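You operate a simulated robot arm through the tools that you are given. There is no shell and no other tool. Be economical: measure what you need, move in short steps, check, and stop when the job is done.

You are at the controls of a simulated robot arm. One attempt, no reset.

Task
Put things in order on the top of the workbench. At the end: the teal pad is on the orange pot; the black plug stands where the blue plug stood; the red round brush stands where the teal pad stood; the blue plug stands where the red round brush stood; whatever was shut is shut again. Leave all else as you found it, and nothing knocked over.
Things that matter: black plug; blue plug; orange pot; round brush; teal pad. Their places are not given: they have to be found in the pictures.

It is judged by the outcome, as a careful person would: the job done as asked, and still so three seconds after it is handed in. It fails if anything else is knocked over, pushed out of place, dropped, spilled or broken.

Robot
A 7-joint arm with a two-finger parallel gripper, fixed in place. Base frame: the origin is at the foot of the arm, x ahead of it, y to its left, z up; the work surface is at about z = 0. Units: mm, rad, N and s.
With the tool pointing down near the work surface it reaches from about 240 to 620 mm from the base axis. Its first joint turns from -1.152 to 1.152 rad. Payload 2.6 kg.
The tool frame sits at the grasp point between the pads (the TCP): z along the fingers, y along the line on which they close. The tips reach 30 mm beyond it. Largest opening 94 mm; finger width 28, thickness 10; the body of the gripper, 50 by 96 mm, starts 55 mm behind the TCP.
Orientation is told as [roll, pitch, yaw] about the base's x, y, z axes, in that order, counted from this pose: with the fingers straight down and closing along the base's y, the tool's x points along the base's -x, its y along +y and its z along -z.

Tools
- The arm moves only by the tool nudge_tool. Its argument "commands" is a list of rows, each a list of 3 entries, a list of its own where there are three numbers: the gripper command, from -1 (fully open) to 1 (shut), values between in proportion, then the shift along the base's x, y, z in units of 50 mm (1.0 is 50 mm), then the turn, a rotation vector about the base's x, y, z in units of 4 degrees (1.0 is 4 degrees). In form: [[grip, [x, y, z], [rx, ry, rz]], ...]. A call has 1 to 12 rows; each row shifts and turns the commanded pose from where the row before left it. A call with a number of a shift or a turn outside -1 to 1 is refused whole. Each row takes 0.2 s and may step no farther than 50 mm and 0.15 rad from the row before; otherwise, or with a gripper value out of range, the whole call is refused. Where a pose cannot be reached the arm comes as near as it can. A force on the tool above 40 N (or 10 N above the force at the start of the call, whichever is more), or a blocked arm, ends the call early, and 0.2 s more pass. Each finger travels about 72 mm/s and halts on what it meets, pressing with about 36 N; the grip force reading is that of the motor and also rises with nothing between the fingers. The clock runs only during rows and for 0.2 s after the last one: add rows that do not move to give the fingers time. The reply holds the time, the measured pose of the TCP, the force on the tool along the base axes, the opening and the grip force, in the units named above and with some noise, with the torque about the TCP (base axes, N m) and any sound that the robot's microphone picked up, and new pictures: "pictures" is both (left out), scene, wrist or none.
- Cameras (640 x 400 px; columns grow to the right, rows downward): "scene" is fixed at [37.7, 431.2, 579]; the picture's right is [-0.79, -0.62, 0.00], its down [-0.27, 0.35, -0.90] and it looks along [0.55, -0.71, -0.44] (base axes); focal length 348 px, centre (320, 200). "wrist" rides on the gripper at [76, 14, -102] in the tool frame; the picture's right is [-0.18, 0.98, 0.00], its down [-0.75, -0.14, -0.64] and it looks along [-0.63, -0.12, 0.77] (tool axes); focal length 243 px, centre (320, 200).
- point_at(camera, pixels): for up to 12 pixels [column, row] of the newest picture of that camera ("zoom" is the newest enlarged one), the place [x, y, z] in the base frame of the surface seen there, good to about 2 mm. The clock stands still meanwhile.
- enlarge(camera, box): a new picture of the part [left, top, right, bottom] of that camera's present view, enlarged. The clock stands still meanwhile.
- finish_job(): hands the job in; it is judged then, once.

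Work in short steps. Measure before you move; look again where a grasp or a placing could have gone wrong, and mend it. You have 80 turns and 200 pictures in all, those below and enlarged ones among them. Open the gripper and draw the arm clear of the work before you hand the job in, unless the task says otherwise; then end with one line.

The tools are called after ">>>" by a JSON object that holds its "fn" and its "kwargs". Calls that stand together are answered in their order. nudge_tool: Moves the arm, as the interface text tells. Its arguments: {"type":"object","properties":{"commands":{"type":"array"},"pictures":{"type":"string","enum":["both","scene","wrist","none"]}},"required":["commands"]} The other tools are called the same way: point_at (camera, pixels) gives the place of the surface under pixels of a picture; enlarge (camera, box) takes an enlarged picture of a part of a camera's view; finish_job () hands the job in.

At the start:

```text
time_s: 0.0
eef_pos: [286.0, -177.2, 347.0]
orientation: [0.0, 0.0, -0.002]
ft_force: [-0.1, 0.6, -0.5]
moment: [-0.02, -0.02, 0.0]
grip_width: 93.8
grip_force: 0.0
```

scene: 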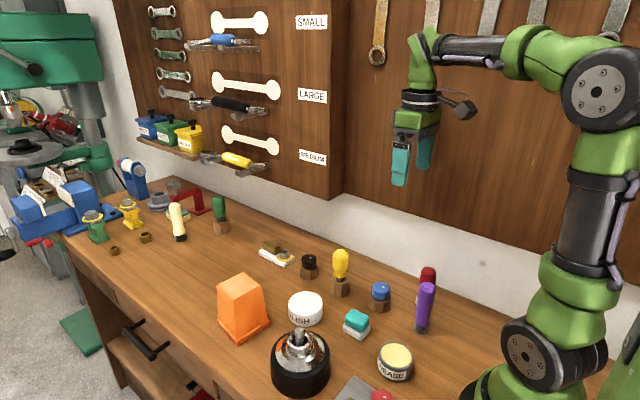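
wrist: 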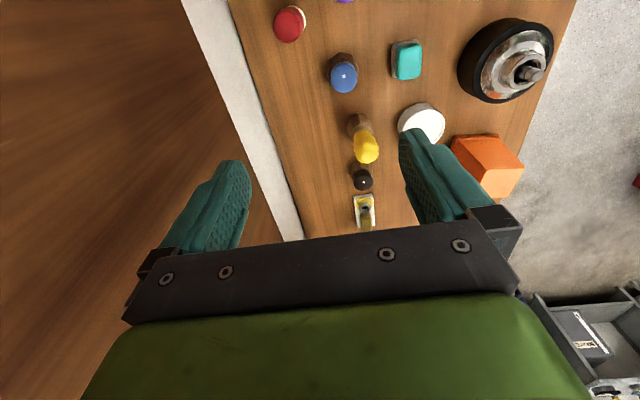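

The scene shows an orange box-like thing at (240,308), white tin at (305,308), teal pad (356,324), blue plug (380,296), black plug (310,265), and red things at (427,280) and (382,395). I'll enlarge to identify them.

>>> {"fn": "enlarge", "kwargs": {"camera": "scene", "box": [200, 230, 460, 400]}}

>>> {"fn": "enlarge", "kwargs": {"camera": "wrist", "box": [240, 0, 580, 230]}}

>>> {"fn": "enlarge", "kwargs": {"camera": "scene", "box": [60, 130, 300, 280]}}

```text
2.35 times, centred on (330, 315) of scene
```

zoom: 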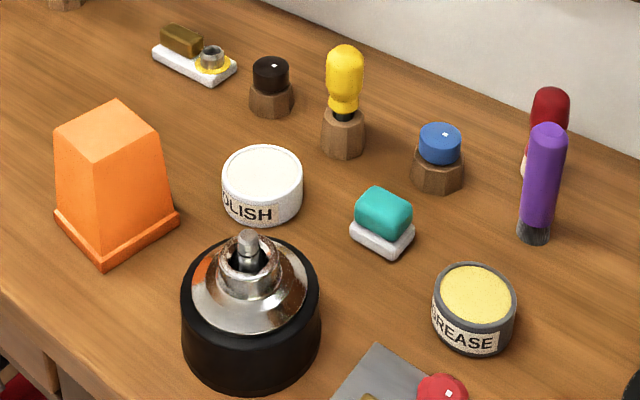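

```text
1.74 times, centred on (410, 115) of wrist
```

zoom: 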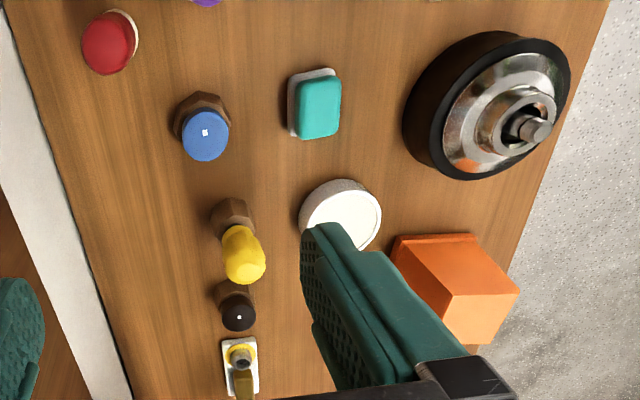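

```text
2.67 times, centred on (180, 205) of scene
```

zoom: 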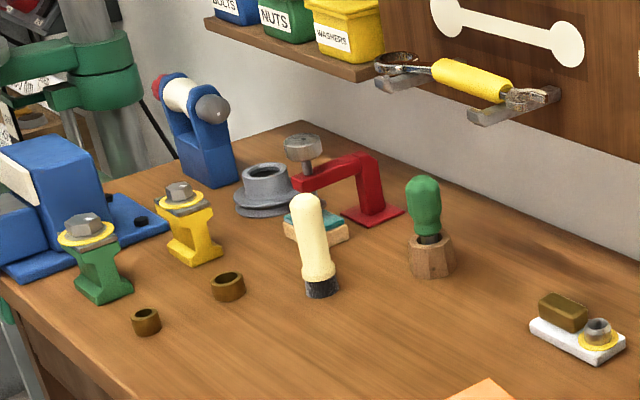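

I'll zoom on the ambiguous items: the red object behind the purple one, the clamp area with another teal block, and the bottom edge.

>>> {"fn": "enlarge", "kwargs": {"camera": "scene", "box": [380, 250, 480, 340]}}

>>> {"fn": "enlarge", "kwargs": {"camera": "scene", "box": [140, 170, 240, 240]}}

>>> {"fn": "enlarge", "kwargs": {"camera": "scene", "box": [300, 300, 460, 400]}}

>>> {"fn": "point_at", "kwargs": {"camera": "scene", "pixels": [[427, 272], [425, 288], [421, 328], [356, 317], [356, 337], [380, 287], [379, 308], [310, 260], [309, 277], [240, 284], [305, 300], [340, 255]]}}

>>> {"fn": "point_at", "kwargs": {"camera": "wrist", "pixels": [[290, 24], [344, 77], [409, 61], [396, 62], [363, 180], [485, 150], [492, 176], [422, 122], [365, 148], [530, 70]]}}

```text
4.44 times, centred on (430, 295) of scene
```

zoom: 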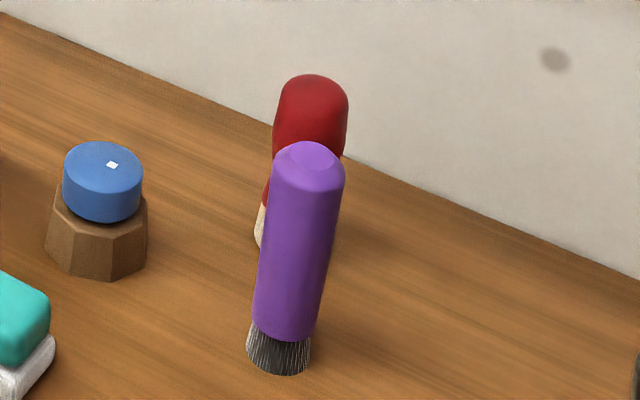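

```text
5.71 times, centred on (190, 205) of scene
```

zoom: 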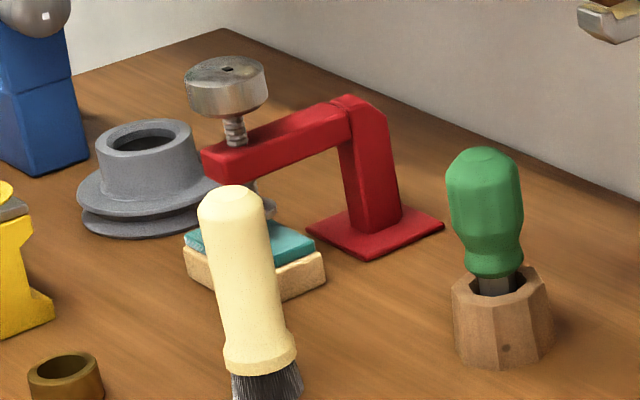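

```text
4.00 times, centred on (380, 350) of scene
```

zoom: 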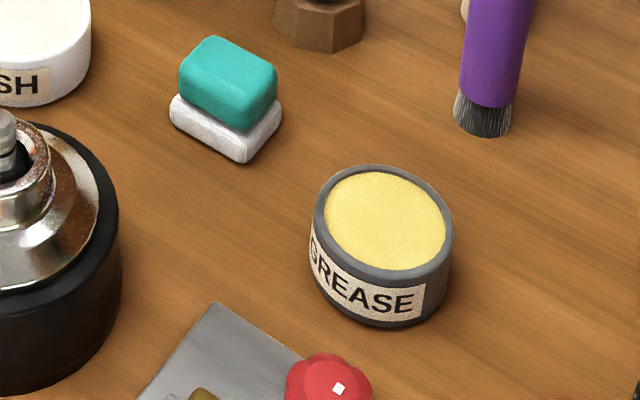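

```text
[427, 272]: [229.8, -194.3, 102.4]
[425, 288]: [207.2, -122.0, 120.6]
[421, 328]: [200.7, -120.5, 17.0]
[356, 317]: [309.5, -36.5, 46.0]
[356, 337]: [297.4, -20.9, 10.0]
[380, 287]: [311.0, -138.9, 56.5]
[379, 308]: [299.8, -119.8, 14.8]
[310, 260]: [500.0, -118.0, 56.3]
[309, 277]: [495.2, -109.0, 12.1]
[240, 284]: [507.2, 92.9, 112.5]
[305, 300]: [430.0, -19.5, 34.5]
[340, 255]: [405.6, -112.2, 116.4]
```

```text
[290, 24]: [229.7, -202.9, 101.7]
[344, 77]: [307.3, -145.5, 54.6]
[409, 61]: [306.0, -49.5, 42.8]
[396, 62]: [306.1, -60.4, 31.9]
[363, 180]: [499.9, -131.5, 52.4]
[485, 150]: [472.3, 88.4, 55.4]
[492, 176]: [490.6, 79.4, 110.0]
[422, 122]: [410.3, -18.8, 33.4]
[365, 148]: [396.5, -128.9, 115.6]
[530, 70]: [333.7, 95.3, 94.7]
```

The orange pot is the upturned tapered box. Each target frees up in a chain: pad → pot, brush → pad spot, blue → brush spot, black → blue spot. Now I measure the pad corners and others in the current zoom.

>>> {"fn": "point_at", "kwargs": {"camera": "zoom", "pixels": [[212, 42], [270, 75], [182, 70], [240, 105], [228, 75], [240, 125], [172, 112], [243, 158], [278, 112], [190, 125], [260, 140], [225, 138]]}}

>>> {"fn": "enlarge", "kwargs": {"camera": "wrist", "box": [330, 20, 450, 95]}}

```text
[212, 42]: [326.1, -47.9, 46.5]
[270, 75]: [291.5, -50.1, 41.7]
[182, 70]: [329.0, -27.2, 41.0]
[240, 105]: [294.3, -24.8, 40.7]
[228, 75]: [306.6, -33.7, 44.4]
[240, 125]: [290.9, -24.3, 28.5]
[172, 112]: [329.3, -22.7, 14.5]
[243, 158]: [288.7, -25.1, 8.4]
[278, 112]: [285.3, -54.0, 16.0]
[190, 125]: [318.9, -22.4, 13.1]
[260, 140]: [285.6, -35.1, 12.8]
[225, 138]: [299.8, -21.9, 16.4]
```

```text
5.33 times, centred on (390, 58) of wrist
```

zoom: 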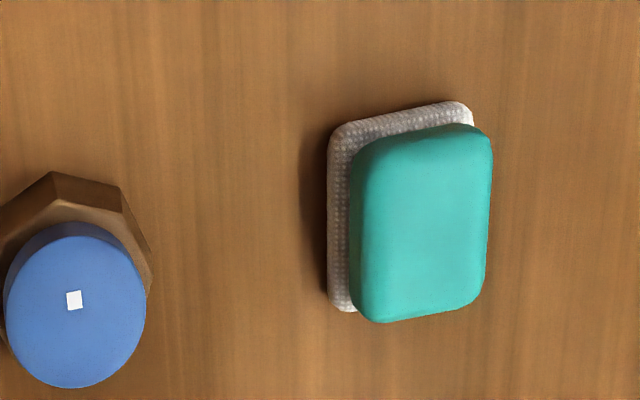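

The pad is a teal grip on a white textured sole. I measure it and the plug from the wrist zoom, and the pot top.

>>> {"fn": "point_at", "kwargs": {"camera": "zoom", "pixels": [[340, 150], [455, 112], [340, 295], [370, 160], [472, 140], [380, 305], [470, 285], [420, 220], [75, 300], [70, 240], [8, 290], [75, 190]]}}

>>> {"fn": "point_at", "kwargs": {"camera": "scene", "pixels": [[221, 285], [246, 276], [262, 288], [237, 300], [241, 287], [218, 325], [241, 340], [268, 322], [225, 284]]}}

>>> {"fn": "nudge_tool", "kwargs": {"commands": [[-1, [0.4, 0.8, -0.5], [0, 0, 0]], [-1, [0, 0.9, -0.4], [0, 0, 0]], [-1, [0, 0.9, -0.4], [0, 0, 0]], [-1, [0, 0.2, -0.4], [0, 0, 0]], [-1, [0, 0, -0.6], [0, 0, 0]], [-1, [0, 0, 0], [0, 0, 0]]]}}

```text
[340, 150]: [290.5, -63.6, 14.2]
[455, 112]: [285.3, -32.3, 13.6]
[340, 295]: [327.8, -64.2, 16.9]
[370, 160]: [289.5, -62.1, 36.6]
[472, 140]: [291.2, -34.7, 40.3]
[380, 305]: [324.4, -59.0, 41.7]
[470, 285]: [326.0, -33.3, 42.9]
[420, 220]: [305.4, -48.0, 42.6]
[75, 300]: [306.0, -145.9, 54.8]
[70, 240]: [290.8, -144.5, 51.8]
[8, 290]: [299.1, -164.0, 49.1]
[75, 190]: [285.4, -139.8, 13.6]
```

```text
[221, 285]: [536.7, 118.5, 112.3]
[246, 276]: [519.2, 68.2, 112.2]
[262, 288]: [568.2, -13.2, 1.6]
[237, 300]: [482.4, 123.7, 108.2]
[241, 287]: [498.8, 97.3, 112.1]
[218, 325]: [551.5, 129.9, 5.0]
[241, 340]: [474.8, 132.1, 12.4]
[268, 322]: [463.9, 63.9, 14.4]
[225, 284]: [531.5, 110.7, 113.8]
```

```text
refused: row 1 steps farther than a row can; nothing moved
```

Pad centre ≈ (308,-43), axis-aligned, teal z 20–45. The first row was too long; I repeat with shorter steps to a hover above the pad.

>>> {"fn": "nudge_tool", "kwargs": {"commands": [[-1, [0.2, 0.7, -0.6], [0, 0, 0]], [-1, [0.2, 0.7, -0.6], [0, 0, 0]], [-1, [0.04, 0.7, -0.6], [0, 0, 0]], [-1, [0, 0.58, -0.6], [0, 0, 0]], [-1, [0, 0, -0.9], [0, 0, 0]], [-1, [0, 0, 0], [0, 0, 0]]]}}

```text
time_s: 1.4
eef_pos: [307.6, -43.7, 183.1]
orientation: [-0.001, -0.001, -0.002]
ft_force: [-0.5, 0.0, -0.4]
moment: [0.0, 0.04, -0.03]
grip_width: 93.9
grip_force: 0.0
```

scene: 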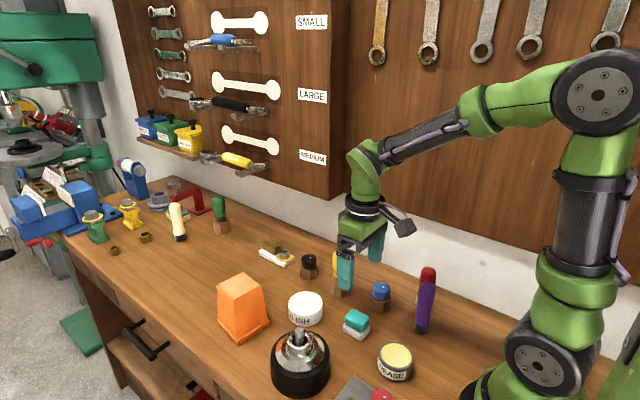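
wrist: 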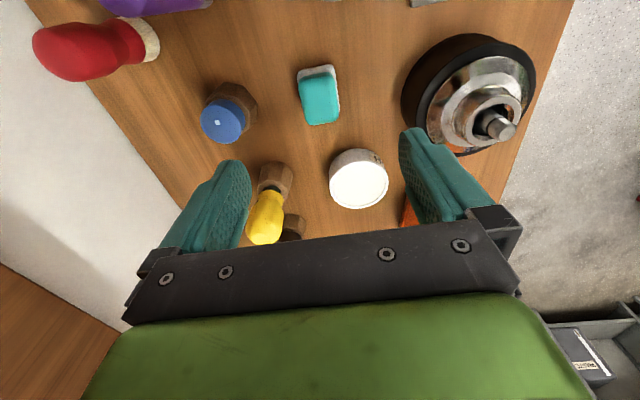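

Hover confirmed over pad at wrist (320,97). I narrow the opening to ~66 mm and descend to z≈50.

>>> {"fn": "nudge_tool", "kwargs": {"commands": [[-0.4, [0, 0, -0.7], [0, 0, 0]], [-0.4, [0, 0, -0.7], [0, 0, 0]], [-0.4, [0, 0, -0.7], [0, 0, 0]], [-0.4, [0, 0, -0.55], [0, 0, 0]], [-0.4, [0, 0, 0], [0, 0, 0]]]}}

```text
time_s: 2.6
eef_pos: [307.6, -43.8, 49.8]
orientation: [0.0, -0.001, -0.002]
ft_force: [-1.0, 0.5, 0.2]
moment: [-0.03, -0.01, -0.01]
grip_width: 65.7
grip_force: 0.0
```

scene: 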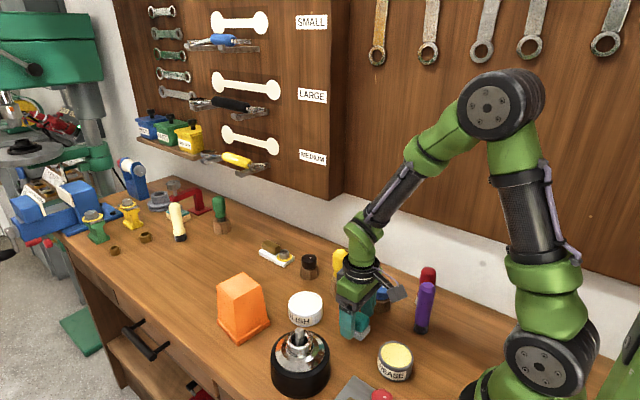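
wrist: 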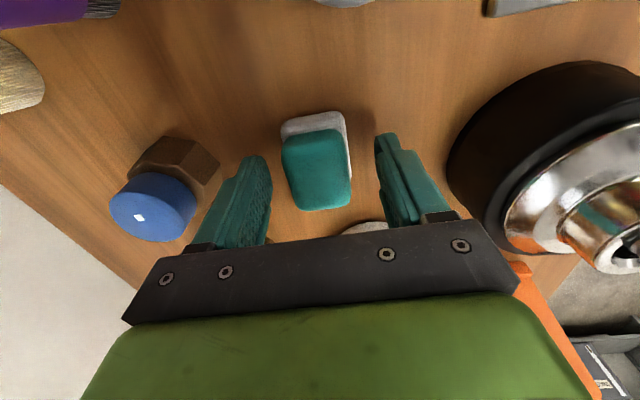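

Pad sits between the fingers. Close and lift slightly to check.

>>> {"fn": "nudge_tool", "kwargs": {"commands": [[0.4, [0, 0, 0], [0, 0, 0]], [0.6, [0, 0, 0], [0, 0, 0]], [0.6, [0, 0, 0], [0, 0, 0]], [0.6, [0, 0, 0.4], [0, 0, 0]], [0.6, [0, 0, 0.4], [0, 0, 0]], [0.6, [0, 0, 0], [0, 0, 0]]]}}

```text
time_s: 4.0
eef_pos: [307.8, -44.1, 90.6]
orientation: [0.0, 0.001, 0.003]
ft_force: [0.0, 0.6, -0.3]
moment: [0.02, 0.03, 0.03]
grip_width: 38.4
grip_force: 36.3
```

scene: 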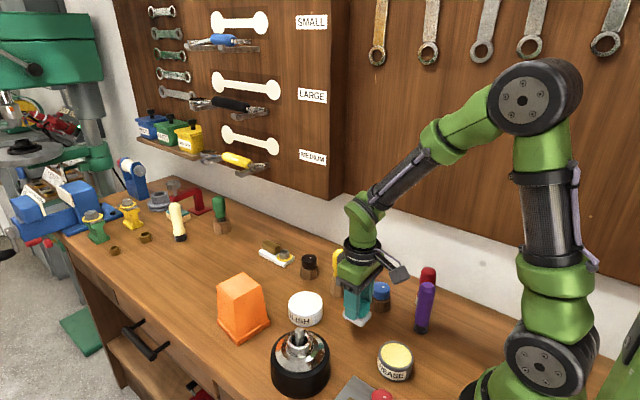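
wrist: 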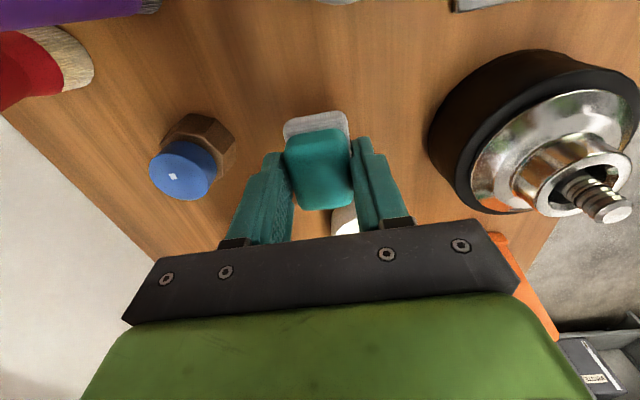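

The pad lifted with its sole (one piece), held at 38 mm. I raise to z≈210 and travel over the pot.

>>> {"fn": "nudge_tool", "kwargs": {"commands": [[0.6, [0, 0, 0.9], [0, 0, 0]], [0.6, [0, 0, 0.9], [0, 0, 0]], [0.6, [0, 0, 0.6], [0, 0, 0]], [0.6, [0.7, 0.5, 0], [0, 0, 0]], [0.6, [0.7, 0.5, 0], [0, 0, 0]], [0.6, [0.7, 0.5, 0], [0, 0, 0]], [0.6, [0.7, 0.5, 0], [0, 0, 0]], [0.6, [0.5, 0.4, 0], [0, 0, 0]], [0.6, [0, 0, 0], [0, 0, 0]]]}}

```text
time_s: 6.0
eef_pos: [472.7, 76.6, 210.6]
orientation: [0.0, -0.001, 0.0]
ft_force: [0.3, 0.4, -0.6]
moment: [-0.02, 0.03, 0.01]
grip_width: 38.2
grip_force: 36.2
```

scene: 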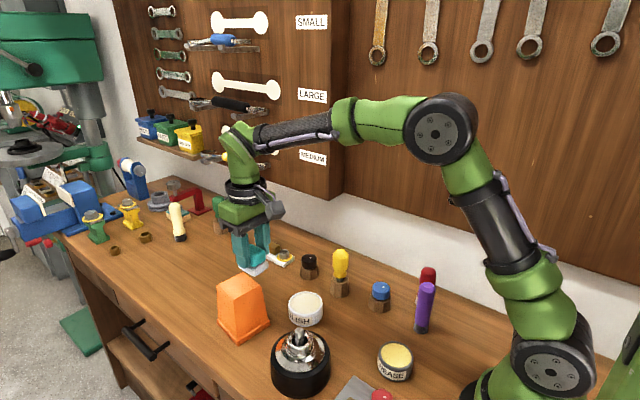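
wrist: 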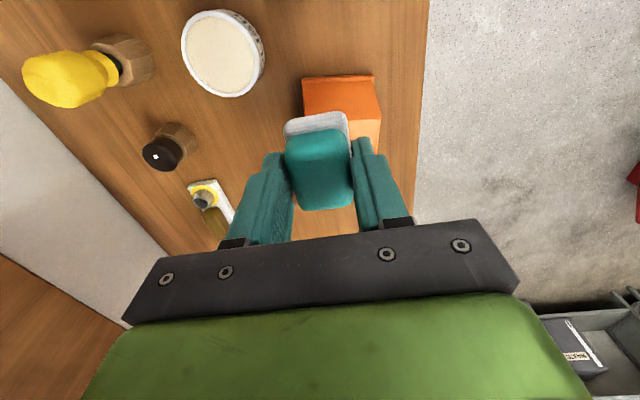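

I need an exact pot-top outline; enlarge the scene around it.

>>> {"fn": "enlarge", "kwargs": {"camera": "scene", "box": [205, 265, 285, 315]}}

```text
8.00 times, centred on (245, 290) of scene
```

zoom: 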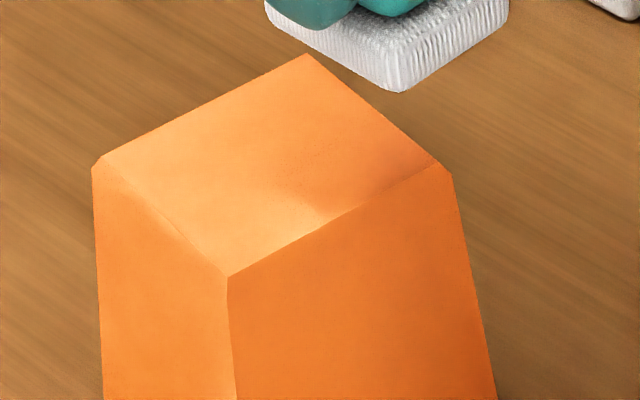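

>>> {"fn": "point_at", "kwargs": {"camera": "zoom", "pixels": [[105, 162], [307, 65], [436, 168], [228, 268], [265, 165], [205, 112], [370, 112], [160, 215], [330, 215]]}}

```text
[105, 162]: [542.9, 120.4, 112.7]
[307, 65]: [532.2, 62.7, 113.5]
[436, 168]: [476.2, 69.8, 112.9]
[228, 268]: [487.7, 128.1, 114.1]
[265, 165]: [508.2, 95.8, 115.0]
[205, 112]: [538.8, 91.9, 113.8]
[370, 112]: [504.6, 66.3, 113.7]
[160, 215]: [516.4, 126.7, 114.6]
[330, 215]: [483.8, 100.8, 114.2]
```

Pot-top centre ≈ (510,95), z≈113.5, yaw about −7°. I move over it, turn −7°, and descend to z≈170.

>>> {"fn": "nudge_tool", "kwargs": {"commands": [[0.6, [0.74, 0.37, 0], [0, 0, -0.9]], [0.6, [0, 0, -0.4], [0, 0, -0.8]], [0.6, [0, 0, -0.42], [0, 0, 0]], [0.6, [0, 0, 0], [0, 0, 0]]]}}

>>> {"fn": "enlarge", "kwargs": {"camera": "scene", "box": [195, 235, 295, 305]}}

```text
time_s: 7.0
eef_pos: [510.5, 95.4, 168.6]
orientation: [0.0, 0.0, -0.12]
ft_force: [-0.8, -0.3, 0.3]
moment: [0.02, 0.03, -0.06]
grip_width: 38.5
grip_force: 36.5
```

scene: 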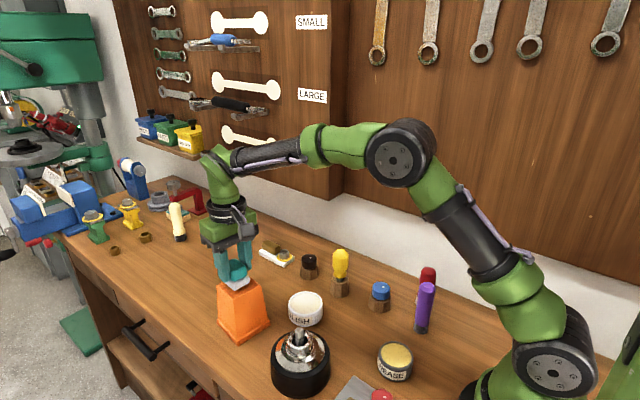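
wrist: 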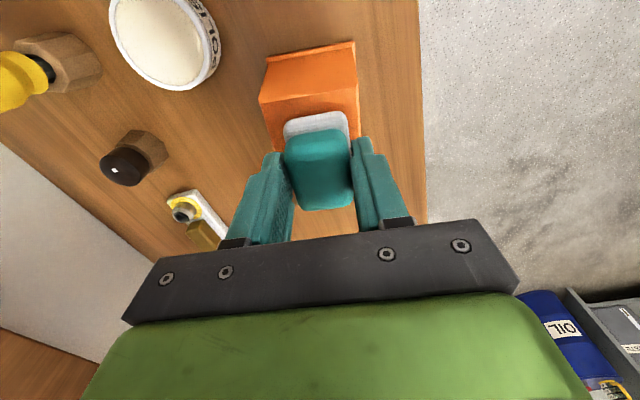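

```text
5.71 times, centred on (245, 270) of scene
```

zoom: 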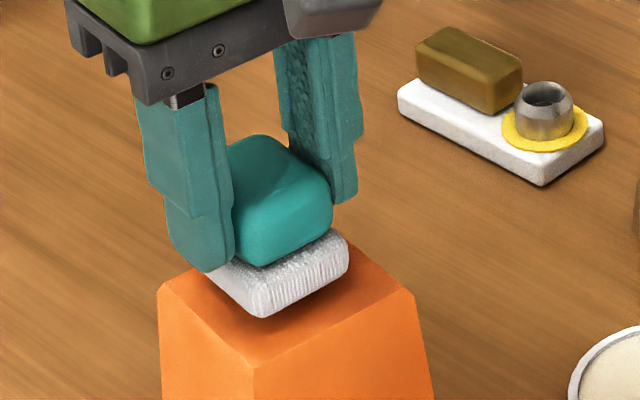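

Well aligned. Lower gently in small steps to contact.

>>> {"fn": "nudge_tool", "kwargs": {"commands": [[0.6, [0, 0, -0.05], [0, 0, 0]], [0.6, [0, 0, -0.03], [0, 0, 0]], [0.6, [0, 0, 0], [0, 0, 0]]], "pictures": "none"}}

>>> {"fn": "enlarge", "kwargs": {"camera": "scene", "box": [195, 235, 295, 305]}}

```text
time_s: 7.8
eef_pos: [510.1, 95.2, 165.3]
orientation: [0.001, 0.0, -0.12]
ft_force: [-0.5, 0.8, -0.2]
moment: [-0.02, -0.01, 0.0]
grip_width: 38.1
grip_force: 35.7
```

```text
5.71 times, centred on (245, 270) of scene
```

zoom: 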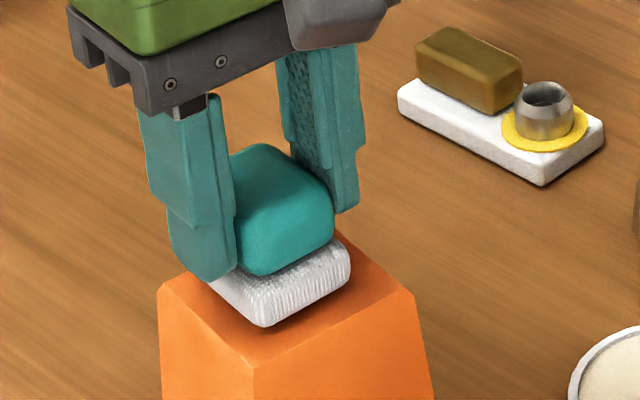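

Slightly above still; lower 1 mm rows watching the force.

>>> {"fn": "nudge_tool", "kwargs": {"commands": [[0.6, [0, 0, -0.02], [0, 0, 0]], [0.6, [0, 0, -0.02], [0, 0, 0]], [0.6, [0, 0, 0], [0, 0, 0]]], "pictures": "none"}}

```text
time_s: 8.6
eef_pos: [510.4, 95.5, 163.6]
orientation: [-0.001, 0.0, -0.121]
ft_force: [-0.1, -0.5, -0.7]
moment: [-0.01, 0.03, 0.0]
grip_width: 38.2
grip_force: 35.8
```

>>> {"fn": "nudge_tool", "kwargs": {"commands": [[0.6, [0, 0, -0.02], [0, 0, 0]], [0.6, [0, 0, 0], [0, 0, 0]]], "pictures": "none"}}

>>> {"fn": "enlarge", "kwargs": {"camera": "scene", "box": [205, 250, 285, 305]}}

```text
time_s: 9.2
eef_pos: [510.6, 93.5, 161.9]
orientation: [0.001, 0.001, -0.121]
ft_force: [0.0, -0.1, 0.6]
moment: [0.0, 0.01, 0.03]
grip_width: 38.5
grip_force: 36.1
```

```text
7.27 times, centred on (245, 278) of scene
```

zoom: 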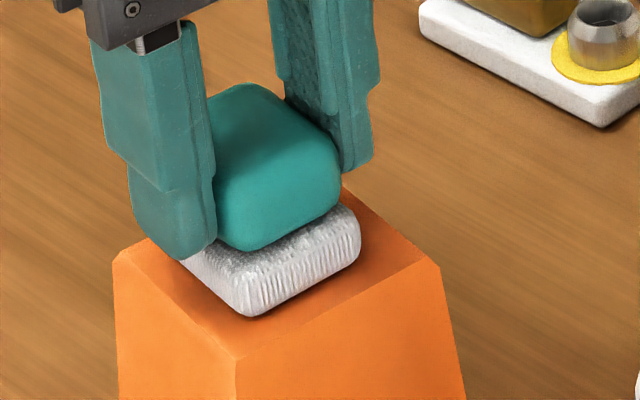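

Shadow gap is nearly closed; one more mm.

>>> {"fn": "nudge_tool", "kwargs": {"commands": [[0.6, [0, 0, -0.02], [0, 0, 0]], [0.6, [0, 0, 0], [0, 0, 0]]], "pictures": "none"}}

>>> {"fn": "point_at", "kwargs": {"camera": "zoom", "pixels": [[245, 310], [245, 328], [255, 285]]}}

```text
time_s: 9.8
eef_pos: [511.3, 94.8, 162.1]
orientation: [0.001, -0.002, -0.119]
ft_force: [-1.8, -1.1, 11.1]
moment: [-0.08, 0.25, 0.0]
grip_width: 38.1
grip_force: 36.1
```

```text
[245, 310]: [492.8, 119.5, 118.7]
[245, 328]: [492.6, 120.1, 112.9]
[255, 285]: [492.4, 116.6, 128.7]
```

Contact (11 N). Open moderately and withdraw upward.

>>> {"fn": "nudge_tool", "kwargs": {"commands": [[-0.2, [0, 0, 0.01], [0, 0, 0]], [-0.4, [0, 0, 0], [0, 0, 0]], [-0.4, [0, 0, 0], [0, 0, 0]], [-0.4, [0, 0, 0.6], [0, 0, 0]], [-0.4, [0, 0, 0.8], [0, 0, 0]], [-0.4, [0, 0, 0], [0, 0, 0]]]}}

>>> {"fn": "enlarge", "kwargs": {"camera": "scene", "box": [195, 235, 295, 345]}}

```text
time_s: 11.2
eef_pos: [509.5, 94.5, 230.8]
orientation: [-0.001, -0.001, -0.119]
ft_force: [0.1, -0.5, -1.9]
moment: [-0.01, 0.03, -0.03]
grip_width: 65.8
grip_force: 0.1
```

scene: 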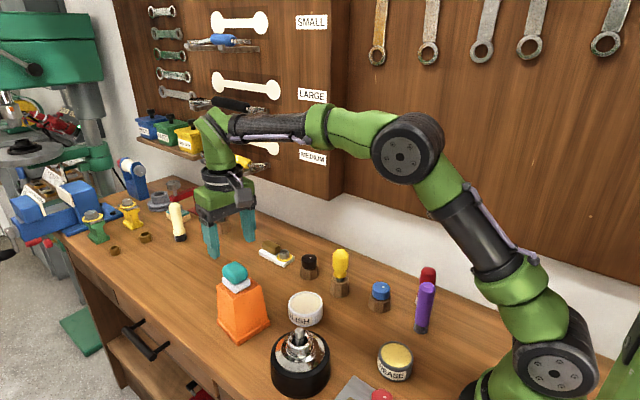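
wrist: 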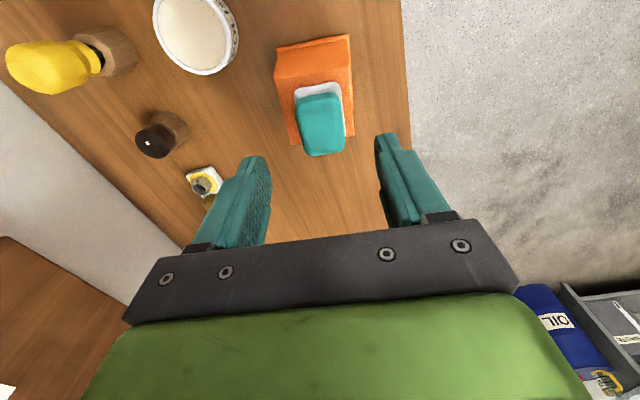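

```text
3.64 times, centred on (245, 290) of scene
```

zoom: 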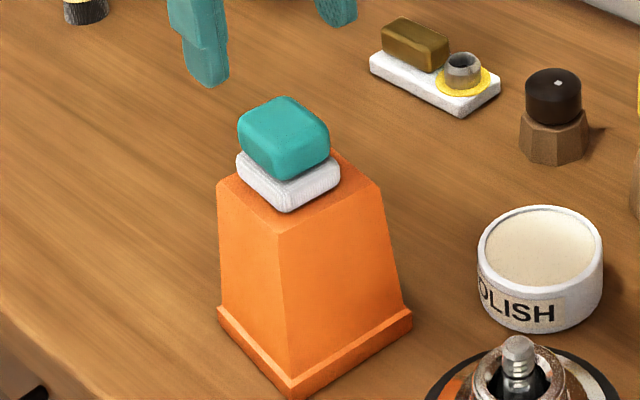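

Pad sits squarely on the pot. Next: red brush near (228,-204). I travel high and turn toward yaw −45° so that fingers clear the purple brush and the wall.

>>> {"fn": "nudge_tool", "kwargs": {"commands": [[-0.4, [-0.54, -0.57, 0], [0, 0, -0.95]], [-0.4, [-0.54, -0.57, 0], [0, 0, -0.95]], [-0.4, [-0.54, -0.57, 0], [0, 0, -0.95]], [-0.4, [-0.54, -0.57, 0], [0, 0, -0.95]], [-0.4, [-0.54, -0.57, 0], [0, 0, -0.95]], [-0.4, [-0.54, -0.57, 0], [0, 0, -0.95]], [-0.4, [-0.54, -0.57, 0], [0, 0, -0.95]], [-0.4, [-0.54, -0.57, 0], [0, 0, -0.95]], [-0.4, [-0.54, -0.57, 0], [0, 0, -0.95]], [-0.4, [-0.54, -0.57, 0], [0, 0, -0.95]], [-0.4, [0, 0, 0], [0, 0, 0]]]}}

>>> {"fn": "enlarge", "kwargs": {"camera": "wrist", "box": [120, 0, 520, 250]}}

```text
time_s: 13.6
eef_pos: [238.5, -191.1, 229.7]
orientation: [0.0, 0.0, -0.784]
ft_force: [-0.1, 0.2, 0.6]
moment: [0.02, -0.01, 0.0]
grip_width: 65.8
grip_force: 0.1
```

scene: 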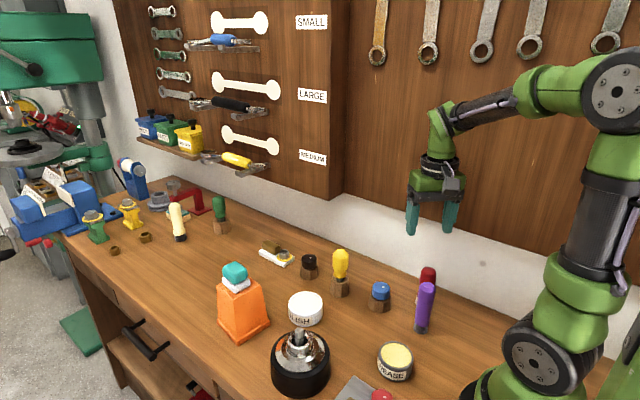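
wrist: 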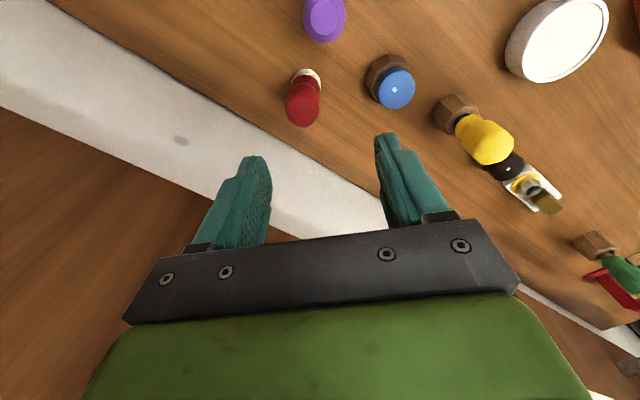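

```text
1.60 times, centred on (320, 125) of wrist
```

zoom: 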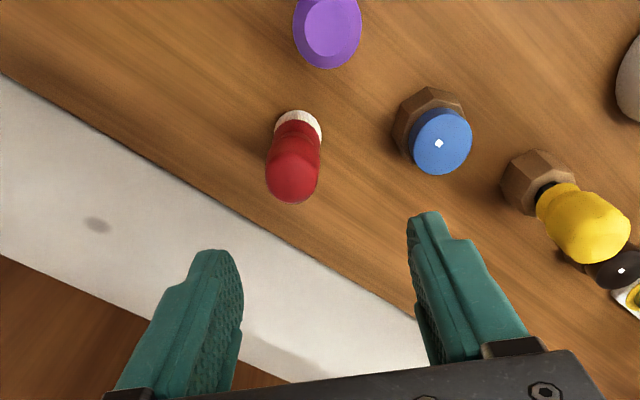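

>>> {"fn": "point_at", "kwargs": {"camera": "zoom", "pixels": [[295, 180], [270, 165], [318, 165], [298, 135], [275, 130], [319, 132], [298, 114], [330, 25], [203, 200], [210, 215], [280, 150], [298, 200]]}}

>>> {"fn": "enlarge", "kwargs": {"camera": "scene", "box": [385, 255, 465, 345]}}

```text
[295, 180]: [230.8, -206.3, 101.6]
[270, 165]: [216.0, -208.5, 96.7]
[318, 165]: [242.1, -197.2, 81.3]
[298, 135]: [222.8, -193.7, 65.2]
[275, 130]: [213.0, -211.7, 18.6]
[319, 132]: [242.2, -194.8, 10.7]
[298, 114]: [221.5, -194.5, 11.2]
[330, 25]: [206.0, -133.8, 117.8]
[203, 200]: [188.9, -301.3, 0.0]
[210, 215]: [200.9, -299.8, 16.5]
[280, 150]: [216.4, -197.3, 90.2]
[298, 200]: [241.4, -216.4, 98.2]
```

```text
4.44 times, centred on (425, 300) of scene
```

zoom: 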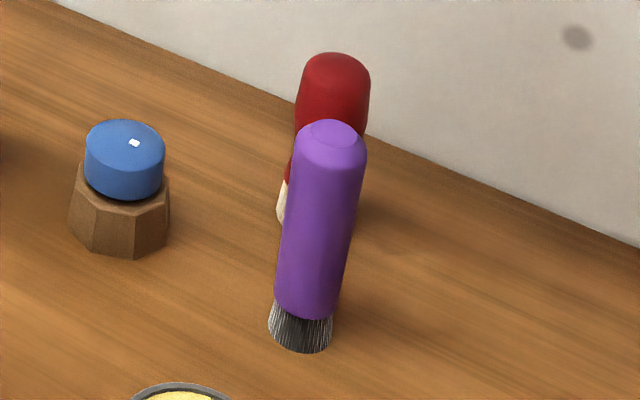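

Red brush centre ≈ (231,-205), radius ~15, top z≈102; wall at y=-300, so there is room. Centre and descend to z≈78.

>>> {"fn": "nudge_tool", "kwargs": {"commands": [[-0.4, [-0.15, -0.28, 0], [0, 0, 0]], [-0.4, [0, 0, -0.7], [0, 0, 0]], [-0.4, [0, 0, -0.5], [0, 0, 0]], [-0.4, [0, 0, 0], [0, 0, 0]]]}}

```text
time_s: 14.6
eef_pos: [233.0, -204.4, 171.7]
orientation: [0.001, 0.0, -0.784]
ft_force: [0.1, -0.5, -0.2]
moment: [0.01, 0.04, 0.02]
grip_width: 65.8
grip_force: 0.1
```

scene: 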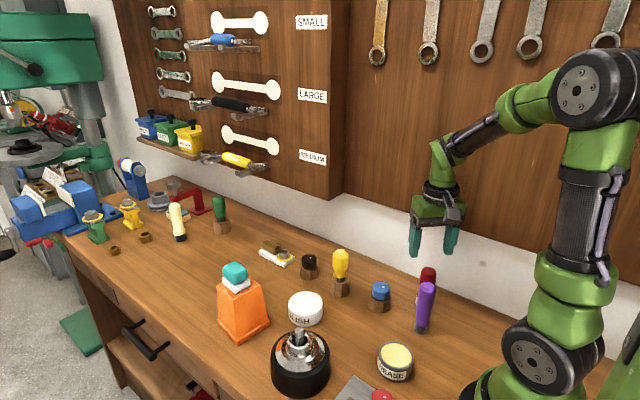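
wrist: 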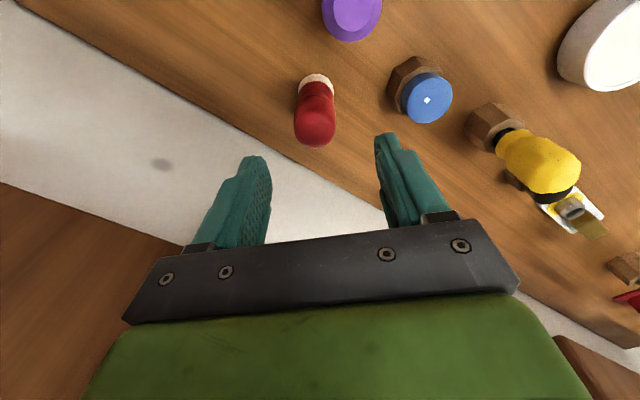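

Brush is centred between fingers (col 316). Continue down to z≈76.

>>> {"fn": "nudge_tool", "kwargs": {"commands": [[-0.4, [0, 0, -0.6], [0, 0, 0]], [-0.4, [0, 0, -0.6], [0, 0, 0]], [-0.4, [0, 0, -0.6], [0, 0, 0]], [-0.4, [0, 0, -0.1], [0, 0, 0]], [-0.4, [0, 0, 0], [0, 0, 0]]]}}

>>> {"fn": "enlarge", "kwargs": {"camera": "wrist", "box": [180, 60, 460, 240]}}

```text
time_s: 15.8
eef_pos: [233.1, -203.4, 75.7]
orientation: [-0.001, 0.001, -0.781]
ft_force: [-0.6, 1.0, -0.1]
moment: [0.03, -0.02, 0.01]
grip_width: 65.7
grip_force: 0.0
```

scene: 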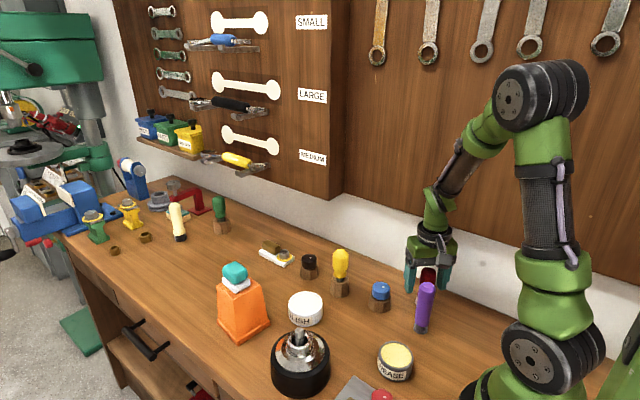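
wrist: 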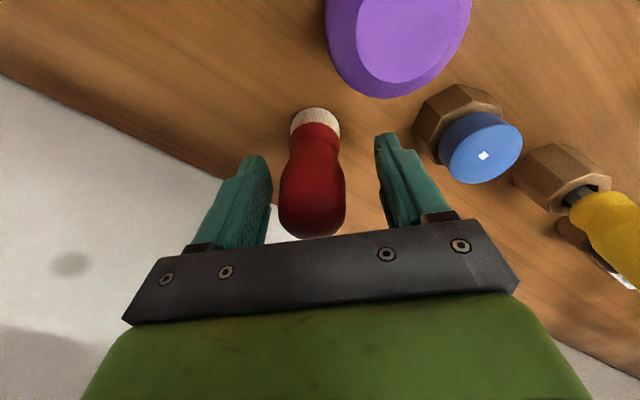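

```text
2.22 times, centred on (320, 150) of wrist
```

zoom: 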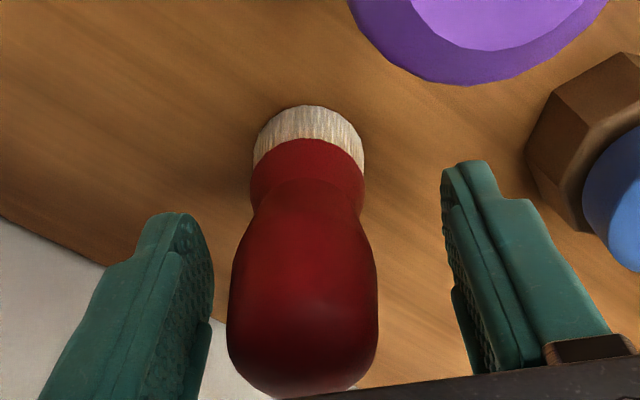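

The brush sits ~3 mm toward the left finger; shift (-2,-2) mm, then close.

>>> {"fn": "nudge_tool", "kwargs": {"commands": [[-0.4, [-0.045, -0.04, 0], [0, 0, 0]], [-0.4, [0, 0, 0], [0, 0, 0]], [0.2, [0, 0, 0], [0, 0, 0]], [0.6, [0, 0, 0], [0, 0, 0]], [0.6, [0, 0, 0], [0, 0, 0]], [0.6, [0, 0, 0], [0, 0, 0]]]}}

```text
time_s: 17.2
eef_pos: [229.6, -206.2, 76.3]
orientation: [0.0, -0.001, -0.783]
ft_force: [0.3, 0.5, -1.0]
moment: [0.01, -0.01, 0.03]
grip_width: 33.8
grip_force: 36.1
```

scene: 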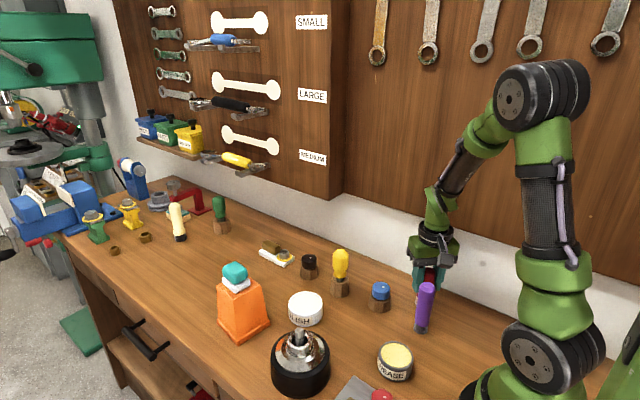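
wrist: 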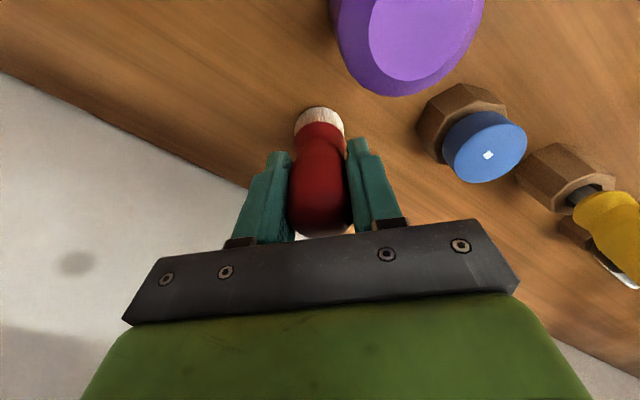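

Gripped (33.8 mm). Lift straight up and carry to the pad's former place (308,-43) at height.

>>> {"fn": "nudge_tool", "kwargs": {"commands": [[0.6, [0, 0, 0.3], [0, 0, 0]], [0.6, [0, 0, 0.8], [0, 0, 0]], [0.6, [0, 0, 0.9], [0, 0, 0]], [0.6, [0, 0, 0.9], [0, 0, 0]], [0.6, [0.4, 0.8, 0], [0, 0, 0]], [0.6, [0.4, 0.8, 0], [0, 0, 0]], [0.6, [0.4, 0.8, 0], [0, 0, 0]], [0.6, [0.36, 0.84, 0], [0, 0, 0]], [0.6, [0, 0, 0], [0, 0, 0]]]}}

```text
time_s: 19.2
eef_pos: [308.3, -42.2, 220.8]
orientation: [0.0, -0.001, -0.784]
ft_force: [-0.3, 0.0, -0.8]
moment: [-0.01, 0.0, -0.01]
grip_width: 33.4
grip_force: 36.4
```

scene: 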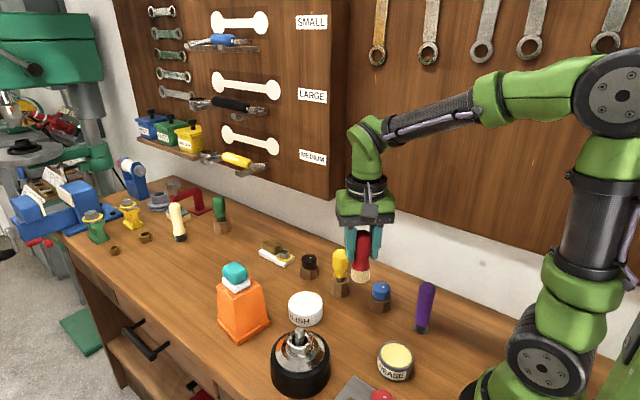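
wrist: 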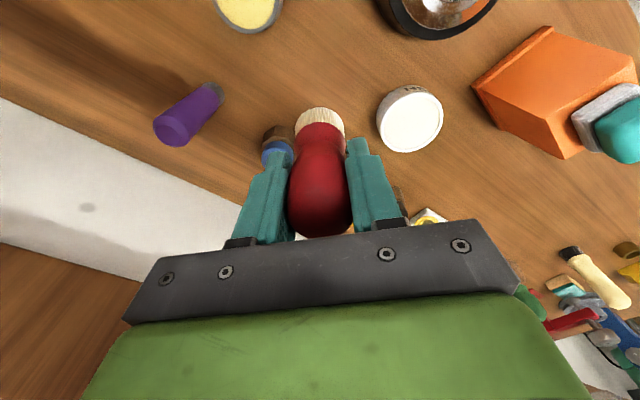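

Position good. I check the brush tilt and descend to z≈86.

>>> {"fn": "nudge_tool", "kwargs": {"commands": [[0.6, [0, 0, -0.7], [0, 0, 0]], [0.6, [0, 0, -0.7], [0, 0, 0]], [0.6, [0, 0, -0.7], [0, 0, 0]], [0.6, [0, 0, -0.6], [0, 0, 0]], [0.6, [0, 0, 0], [0, 0, 0]]], "pictures": "wrist"}}

>>> {"fn": "enlarge", "kwargs": {"camera": "scene", "box": [310, 260, 410, 360]}}

```text
time_s: 20.4
eef_pos: [307.7, -43.5, 85.9]
orientation: [0.0, 0.001, -0.784]
ft_force: [-1.0, 0.6, -0.9]
moment: [-0.02, 0.01, 0.01]
grip_width: 33.2
grip_force: 35.9
```

wrist: 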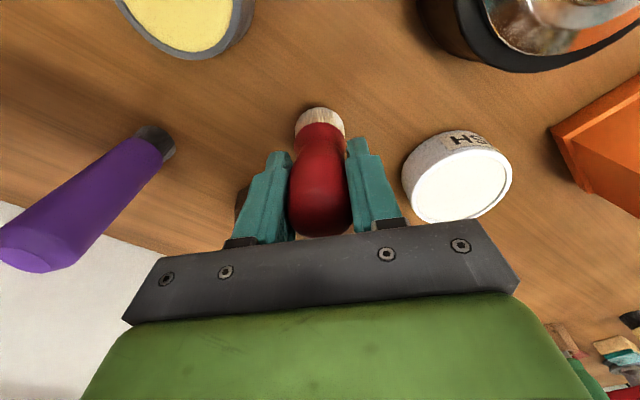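

```text
4.00 times, centred on (360, 310) of scene
```

zoom: 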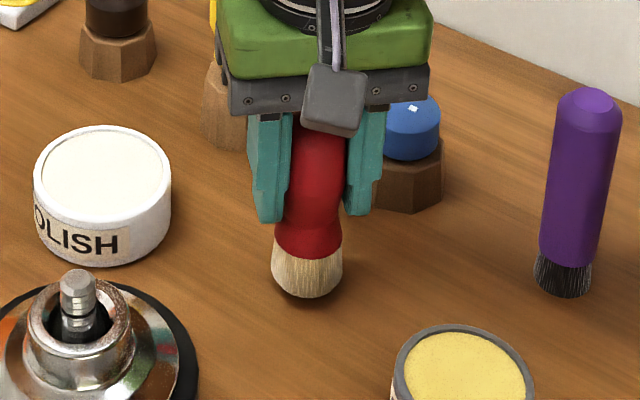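

Upright. Lower to contact slowly.

>>> {"fn": "nudge_tool", "kwargs": {"commands": [[0.6, [0, 0, -0.1], [0, 0, 0]], [0.6, [0, 0, -0.04], [0, 0, 0]], [0.6, [0, 0, -0.02], [0, 0, 0]], [0.6, [0, 0, -0.02], [0, 0, 0]], [0.6, [0, 0, 0], [0, 0, 0]]], "pictures": "none"}}

```text
time_s: 21.6
eef_pos: [307.7, -44.4, 77.4]
orientation: [-0.002, 0.0, -0.781]
ft_force: [0.9, -0.3, -0.6]
moment: [0.02, 0.0, -0.02]
grip_width: 33.5
grip_force: 35.9
```

>>> {"fn": "nudge_tool", "kwargs": {"commands": [[0.6, [0, 0, -0.02], [0, 0, 0]], [0.6, [0, 0, 0], [0, 0, 0]]], "pictures": "none"}}

```text
time_s: 22.2
eef_pos: [308.7, -44.5, 76.4]
orientation: [0.0, -0.002, -0.783]
ft_force: [-1.4, -0.2, 5.7]
moment: [0.05, 0.05, 0.02]
grip_width: 33.3
grip_force: 35.9
```

Contact at 5.7 N. Open gently and rise.

>>> {"fn": "nudge_tool", "kwargs": {"commands": [[0.1, [0, 0, 0], [0, 0, 0]], [-0.1, [0, 0, 0], [0, 0, 0]], [-0.4, [0, 0, 0], [0, 0, 0]], [-0.4, [0, 0, 0.3], [0, 0, 0]], [-0.4, [0, 0, 0.8], [0, 0, 0]], [-0.4, [0, 0, 0.8], [0, 0, 0]], [-0.4, [0, 0, 0.3], [0, 0, 0]], [-0.4, [0, 0, 0], [0, 0, 0]]]}}

>>> {"fn": "enlarge", "kwargs": {"camera": "scene", "box": [290, 235, 450, 355]}}

```text
time_s: 24.0
eef_pos: [308.2, -43.0, 187.0]
orientation: [0.001, 0.002, -0.782]
ft_force: [-0.7, 0.1, 0.1]
moment: [-0.02, 0.0, 0.01]
grip_width: 65.8
grip_force: 0.0
```

scene: 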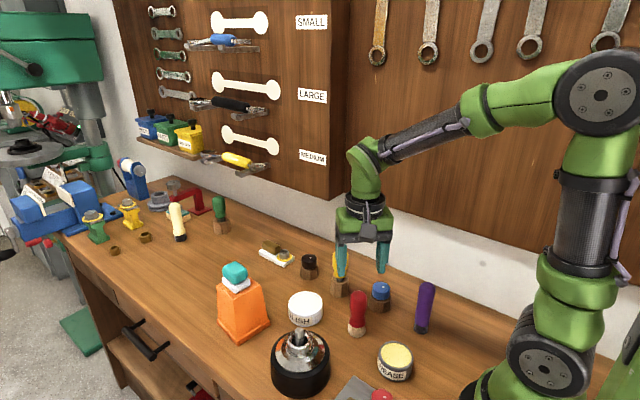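
wrist: 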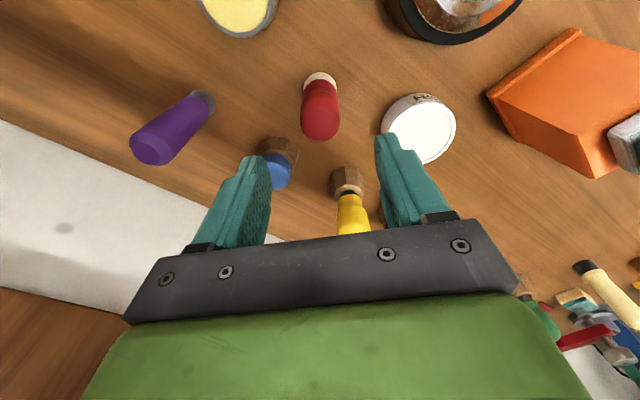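

```text
3.33 times, centred on (370, 295) of scene
```

zoom: 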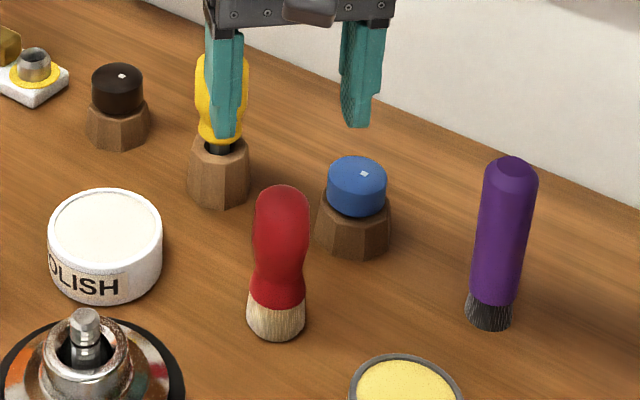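

Red brush stands fine. Now move above the blue plug (~(305,-143)) and measure it.

>>> {"fn": "nudge_tool", "kwargs": {"commands": [[-0.4, [0, -0.9, 0], [0, 0, 0]], [-0.4, [-0.06, -0.9, 0], [0, 0, 0]], [-0.4, [0, -0.2, 0], [0, 0, 0]], [-0.4, [0, 0, 0], [0, 0, 0]]]}}

>>> {"fn": "enlarge", "kwargs": {"camera": "wrist", "box": [240, 50, 400, 150]}}

>>> {"fn": "enlarge", "kwargs": {"camera": "scene", "box": [355, 270, 405, 320]}}

```text
time_s: 25.0
eef_pos: [304.7, -144.8, 186.6]
orientation: [0.001, 0.0, -0.786]
ft_force: [0.0, 1.3, 0.3]
moment: [-0.01, 0.01, -0.02]
grip_width: 66.0
grip_force: 0.0
```

scene: 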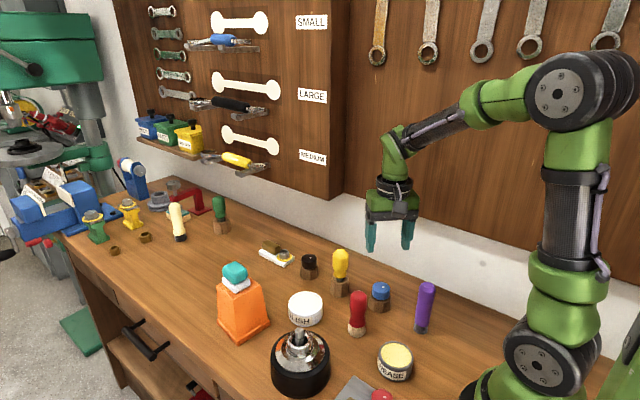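
wrist: 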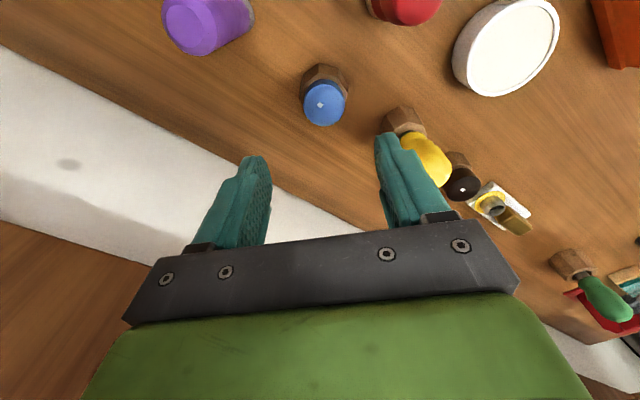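

```text
4.00 times, centred on (320, 100) of wrist
```

zoom: 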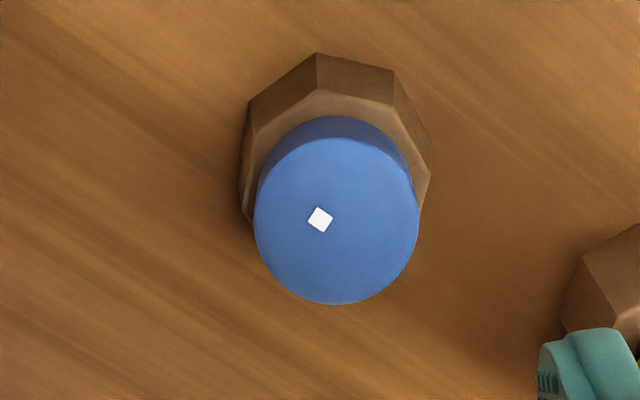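

```text
8.00 times, centred on (380, 295) of scene
```

zoom: 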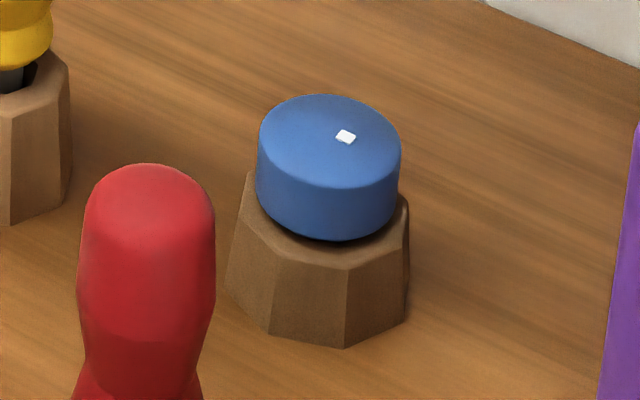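

The blue cap may be separate from the wooden base. I measure cap centre and base edges.

>>> {"fn": "point_at", "kwargs": {"camera": "zoom", "pixels": [[330, 100], [262, 145], [396, 150], [330, 182], [330, 145], [330, 225], [330, 255], [345, 342], [270, 332], [404, 316], [328, 300], [236, 240]]}}

>>> {"fn": "point_at", "kwargs": {"camera": "wrist", "pixels": [[324, 87], [324, 124], [306, 104], [343, 103], [324, 104], [319, 65], [301, 76], [338, 69]]}}

```text
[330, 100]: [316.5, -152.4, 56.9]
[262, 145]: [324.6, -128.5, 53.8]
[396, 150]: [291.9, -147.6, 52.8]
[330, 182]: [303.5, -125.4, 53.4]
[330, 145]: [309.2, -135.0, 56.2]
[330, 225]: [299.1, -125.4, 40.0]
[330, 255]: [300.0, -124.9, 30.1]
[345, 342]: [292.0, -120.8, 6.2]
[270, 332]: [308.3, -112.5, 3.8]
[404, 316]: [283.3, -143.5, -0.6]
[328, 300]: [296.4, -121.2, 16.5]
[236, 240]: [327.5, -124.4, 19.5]
```

```text
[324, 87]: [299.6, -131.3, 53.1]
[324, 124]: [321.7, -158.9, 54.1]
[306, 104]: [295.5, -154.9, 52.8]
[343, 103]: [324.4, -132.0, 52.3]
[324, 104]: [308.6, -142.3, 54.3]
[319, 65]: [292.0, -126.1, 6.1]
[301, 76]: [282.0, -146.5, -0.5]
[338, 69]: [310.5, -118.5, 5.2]
```

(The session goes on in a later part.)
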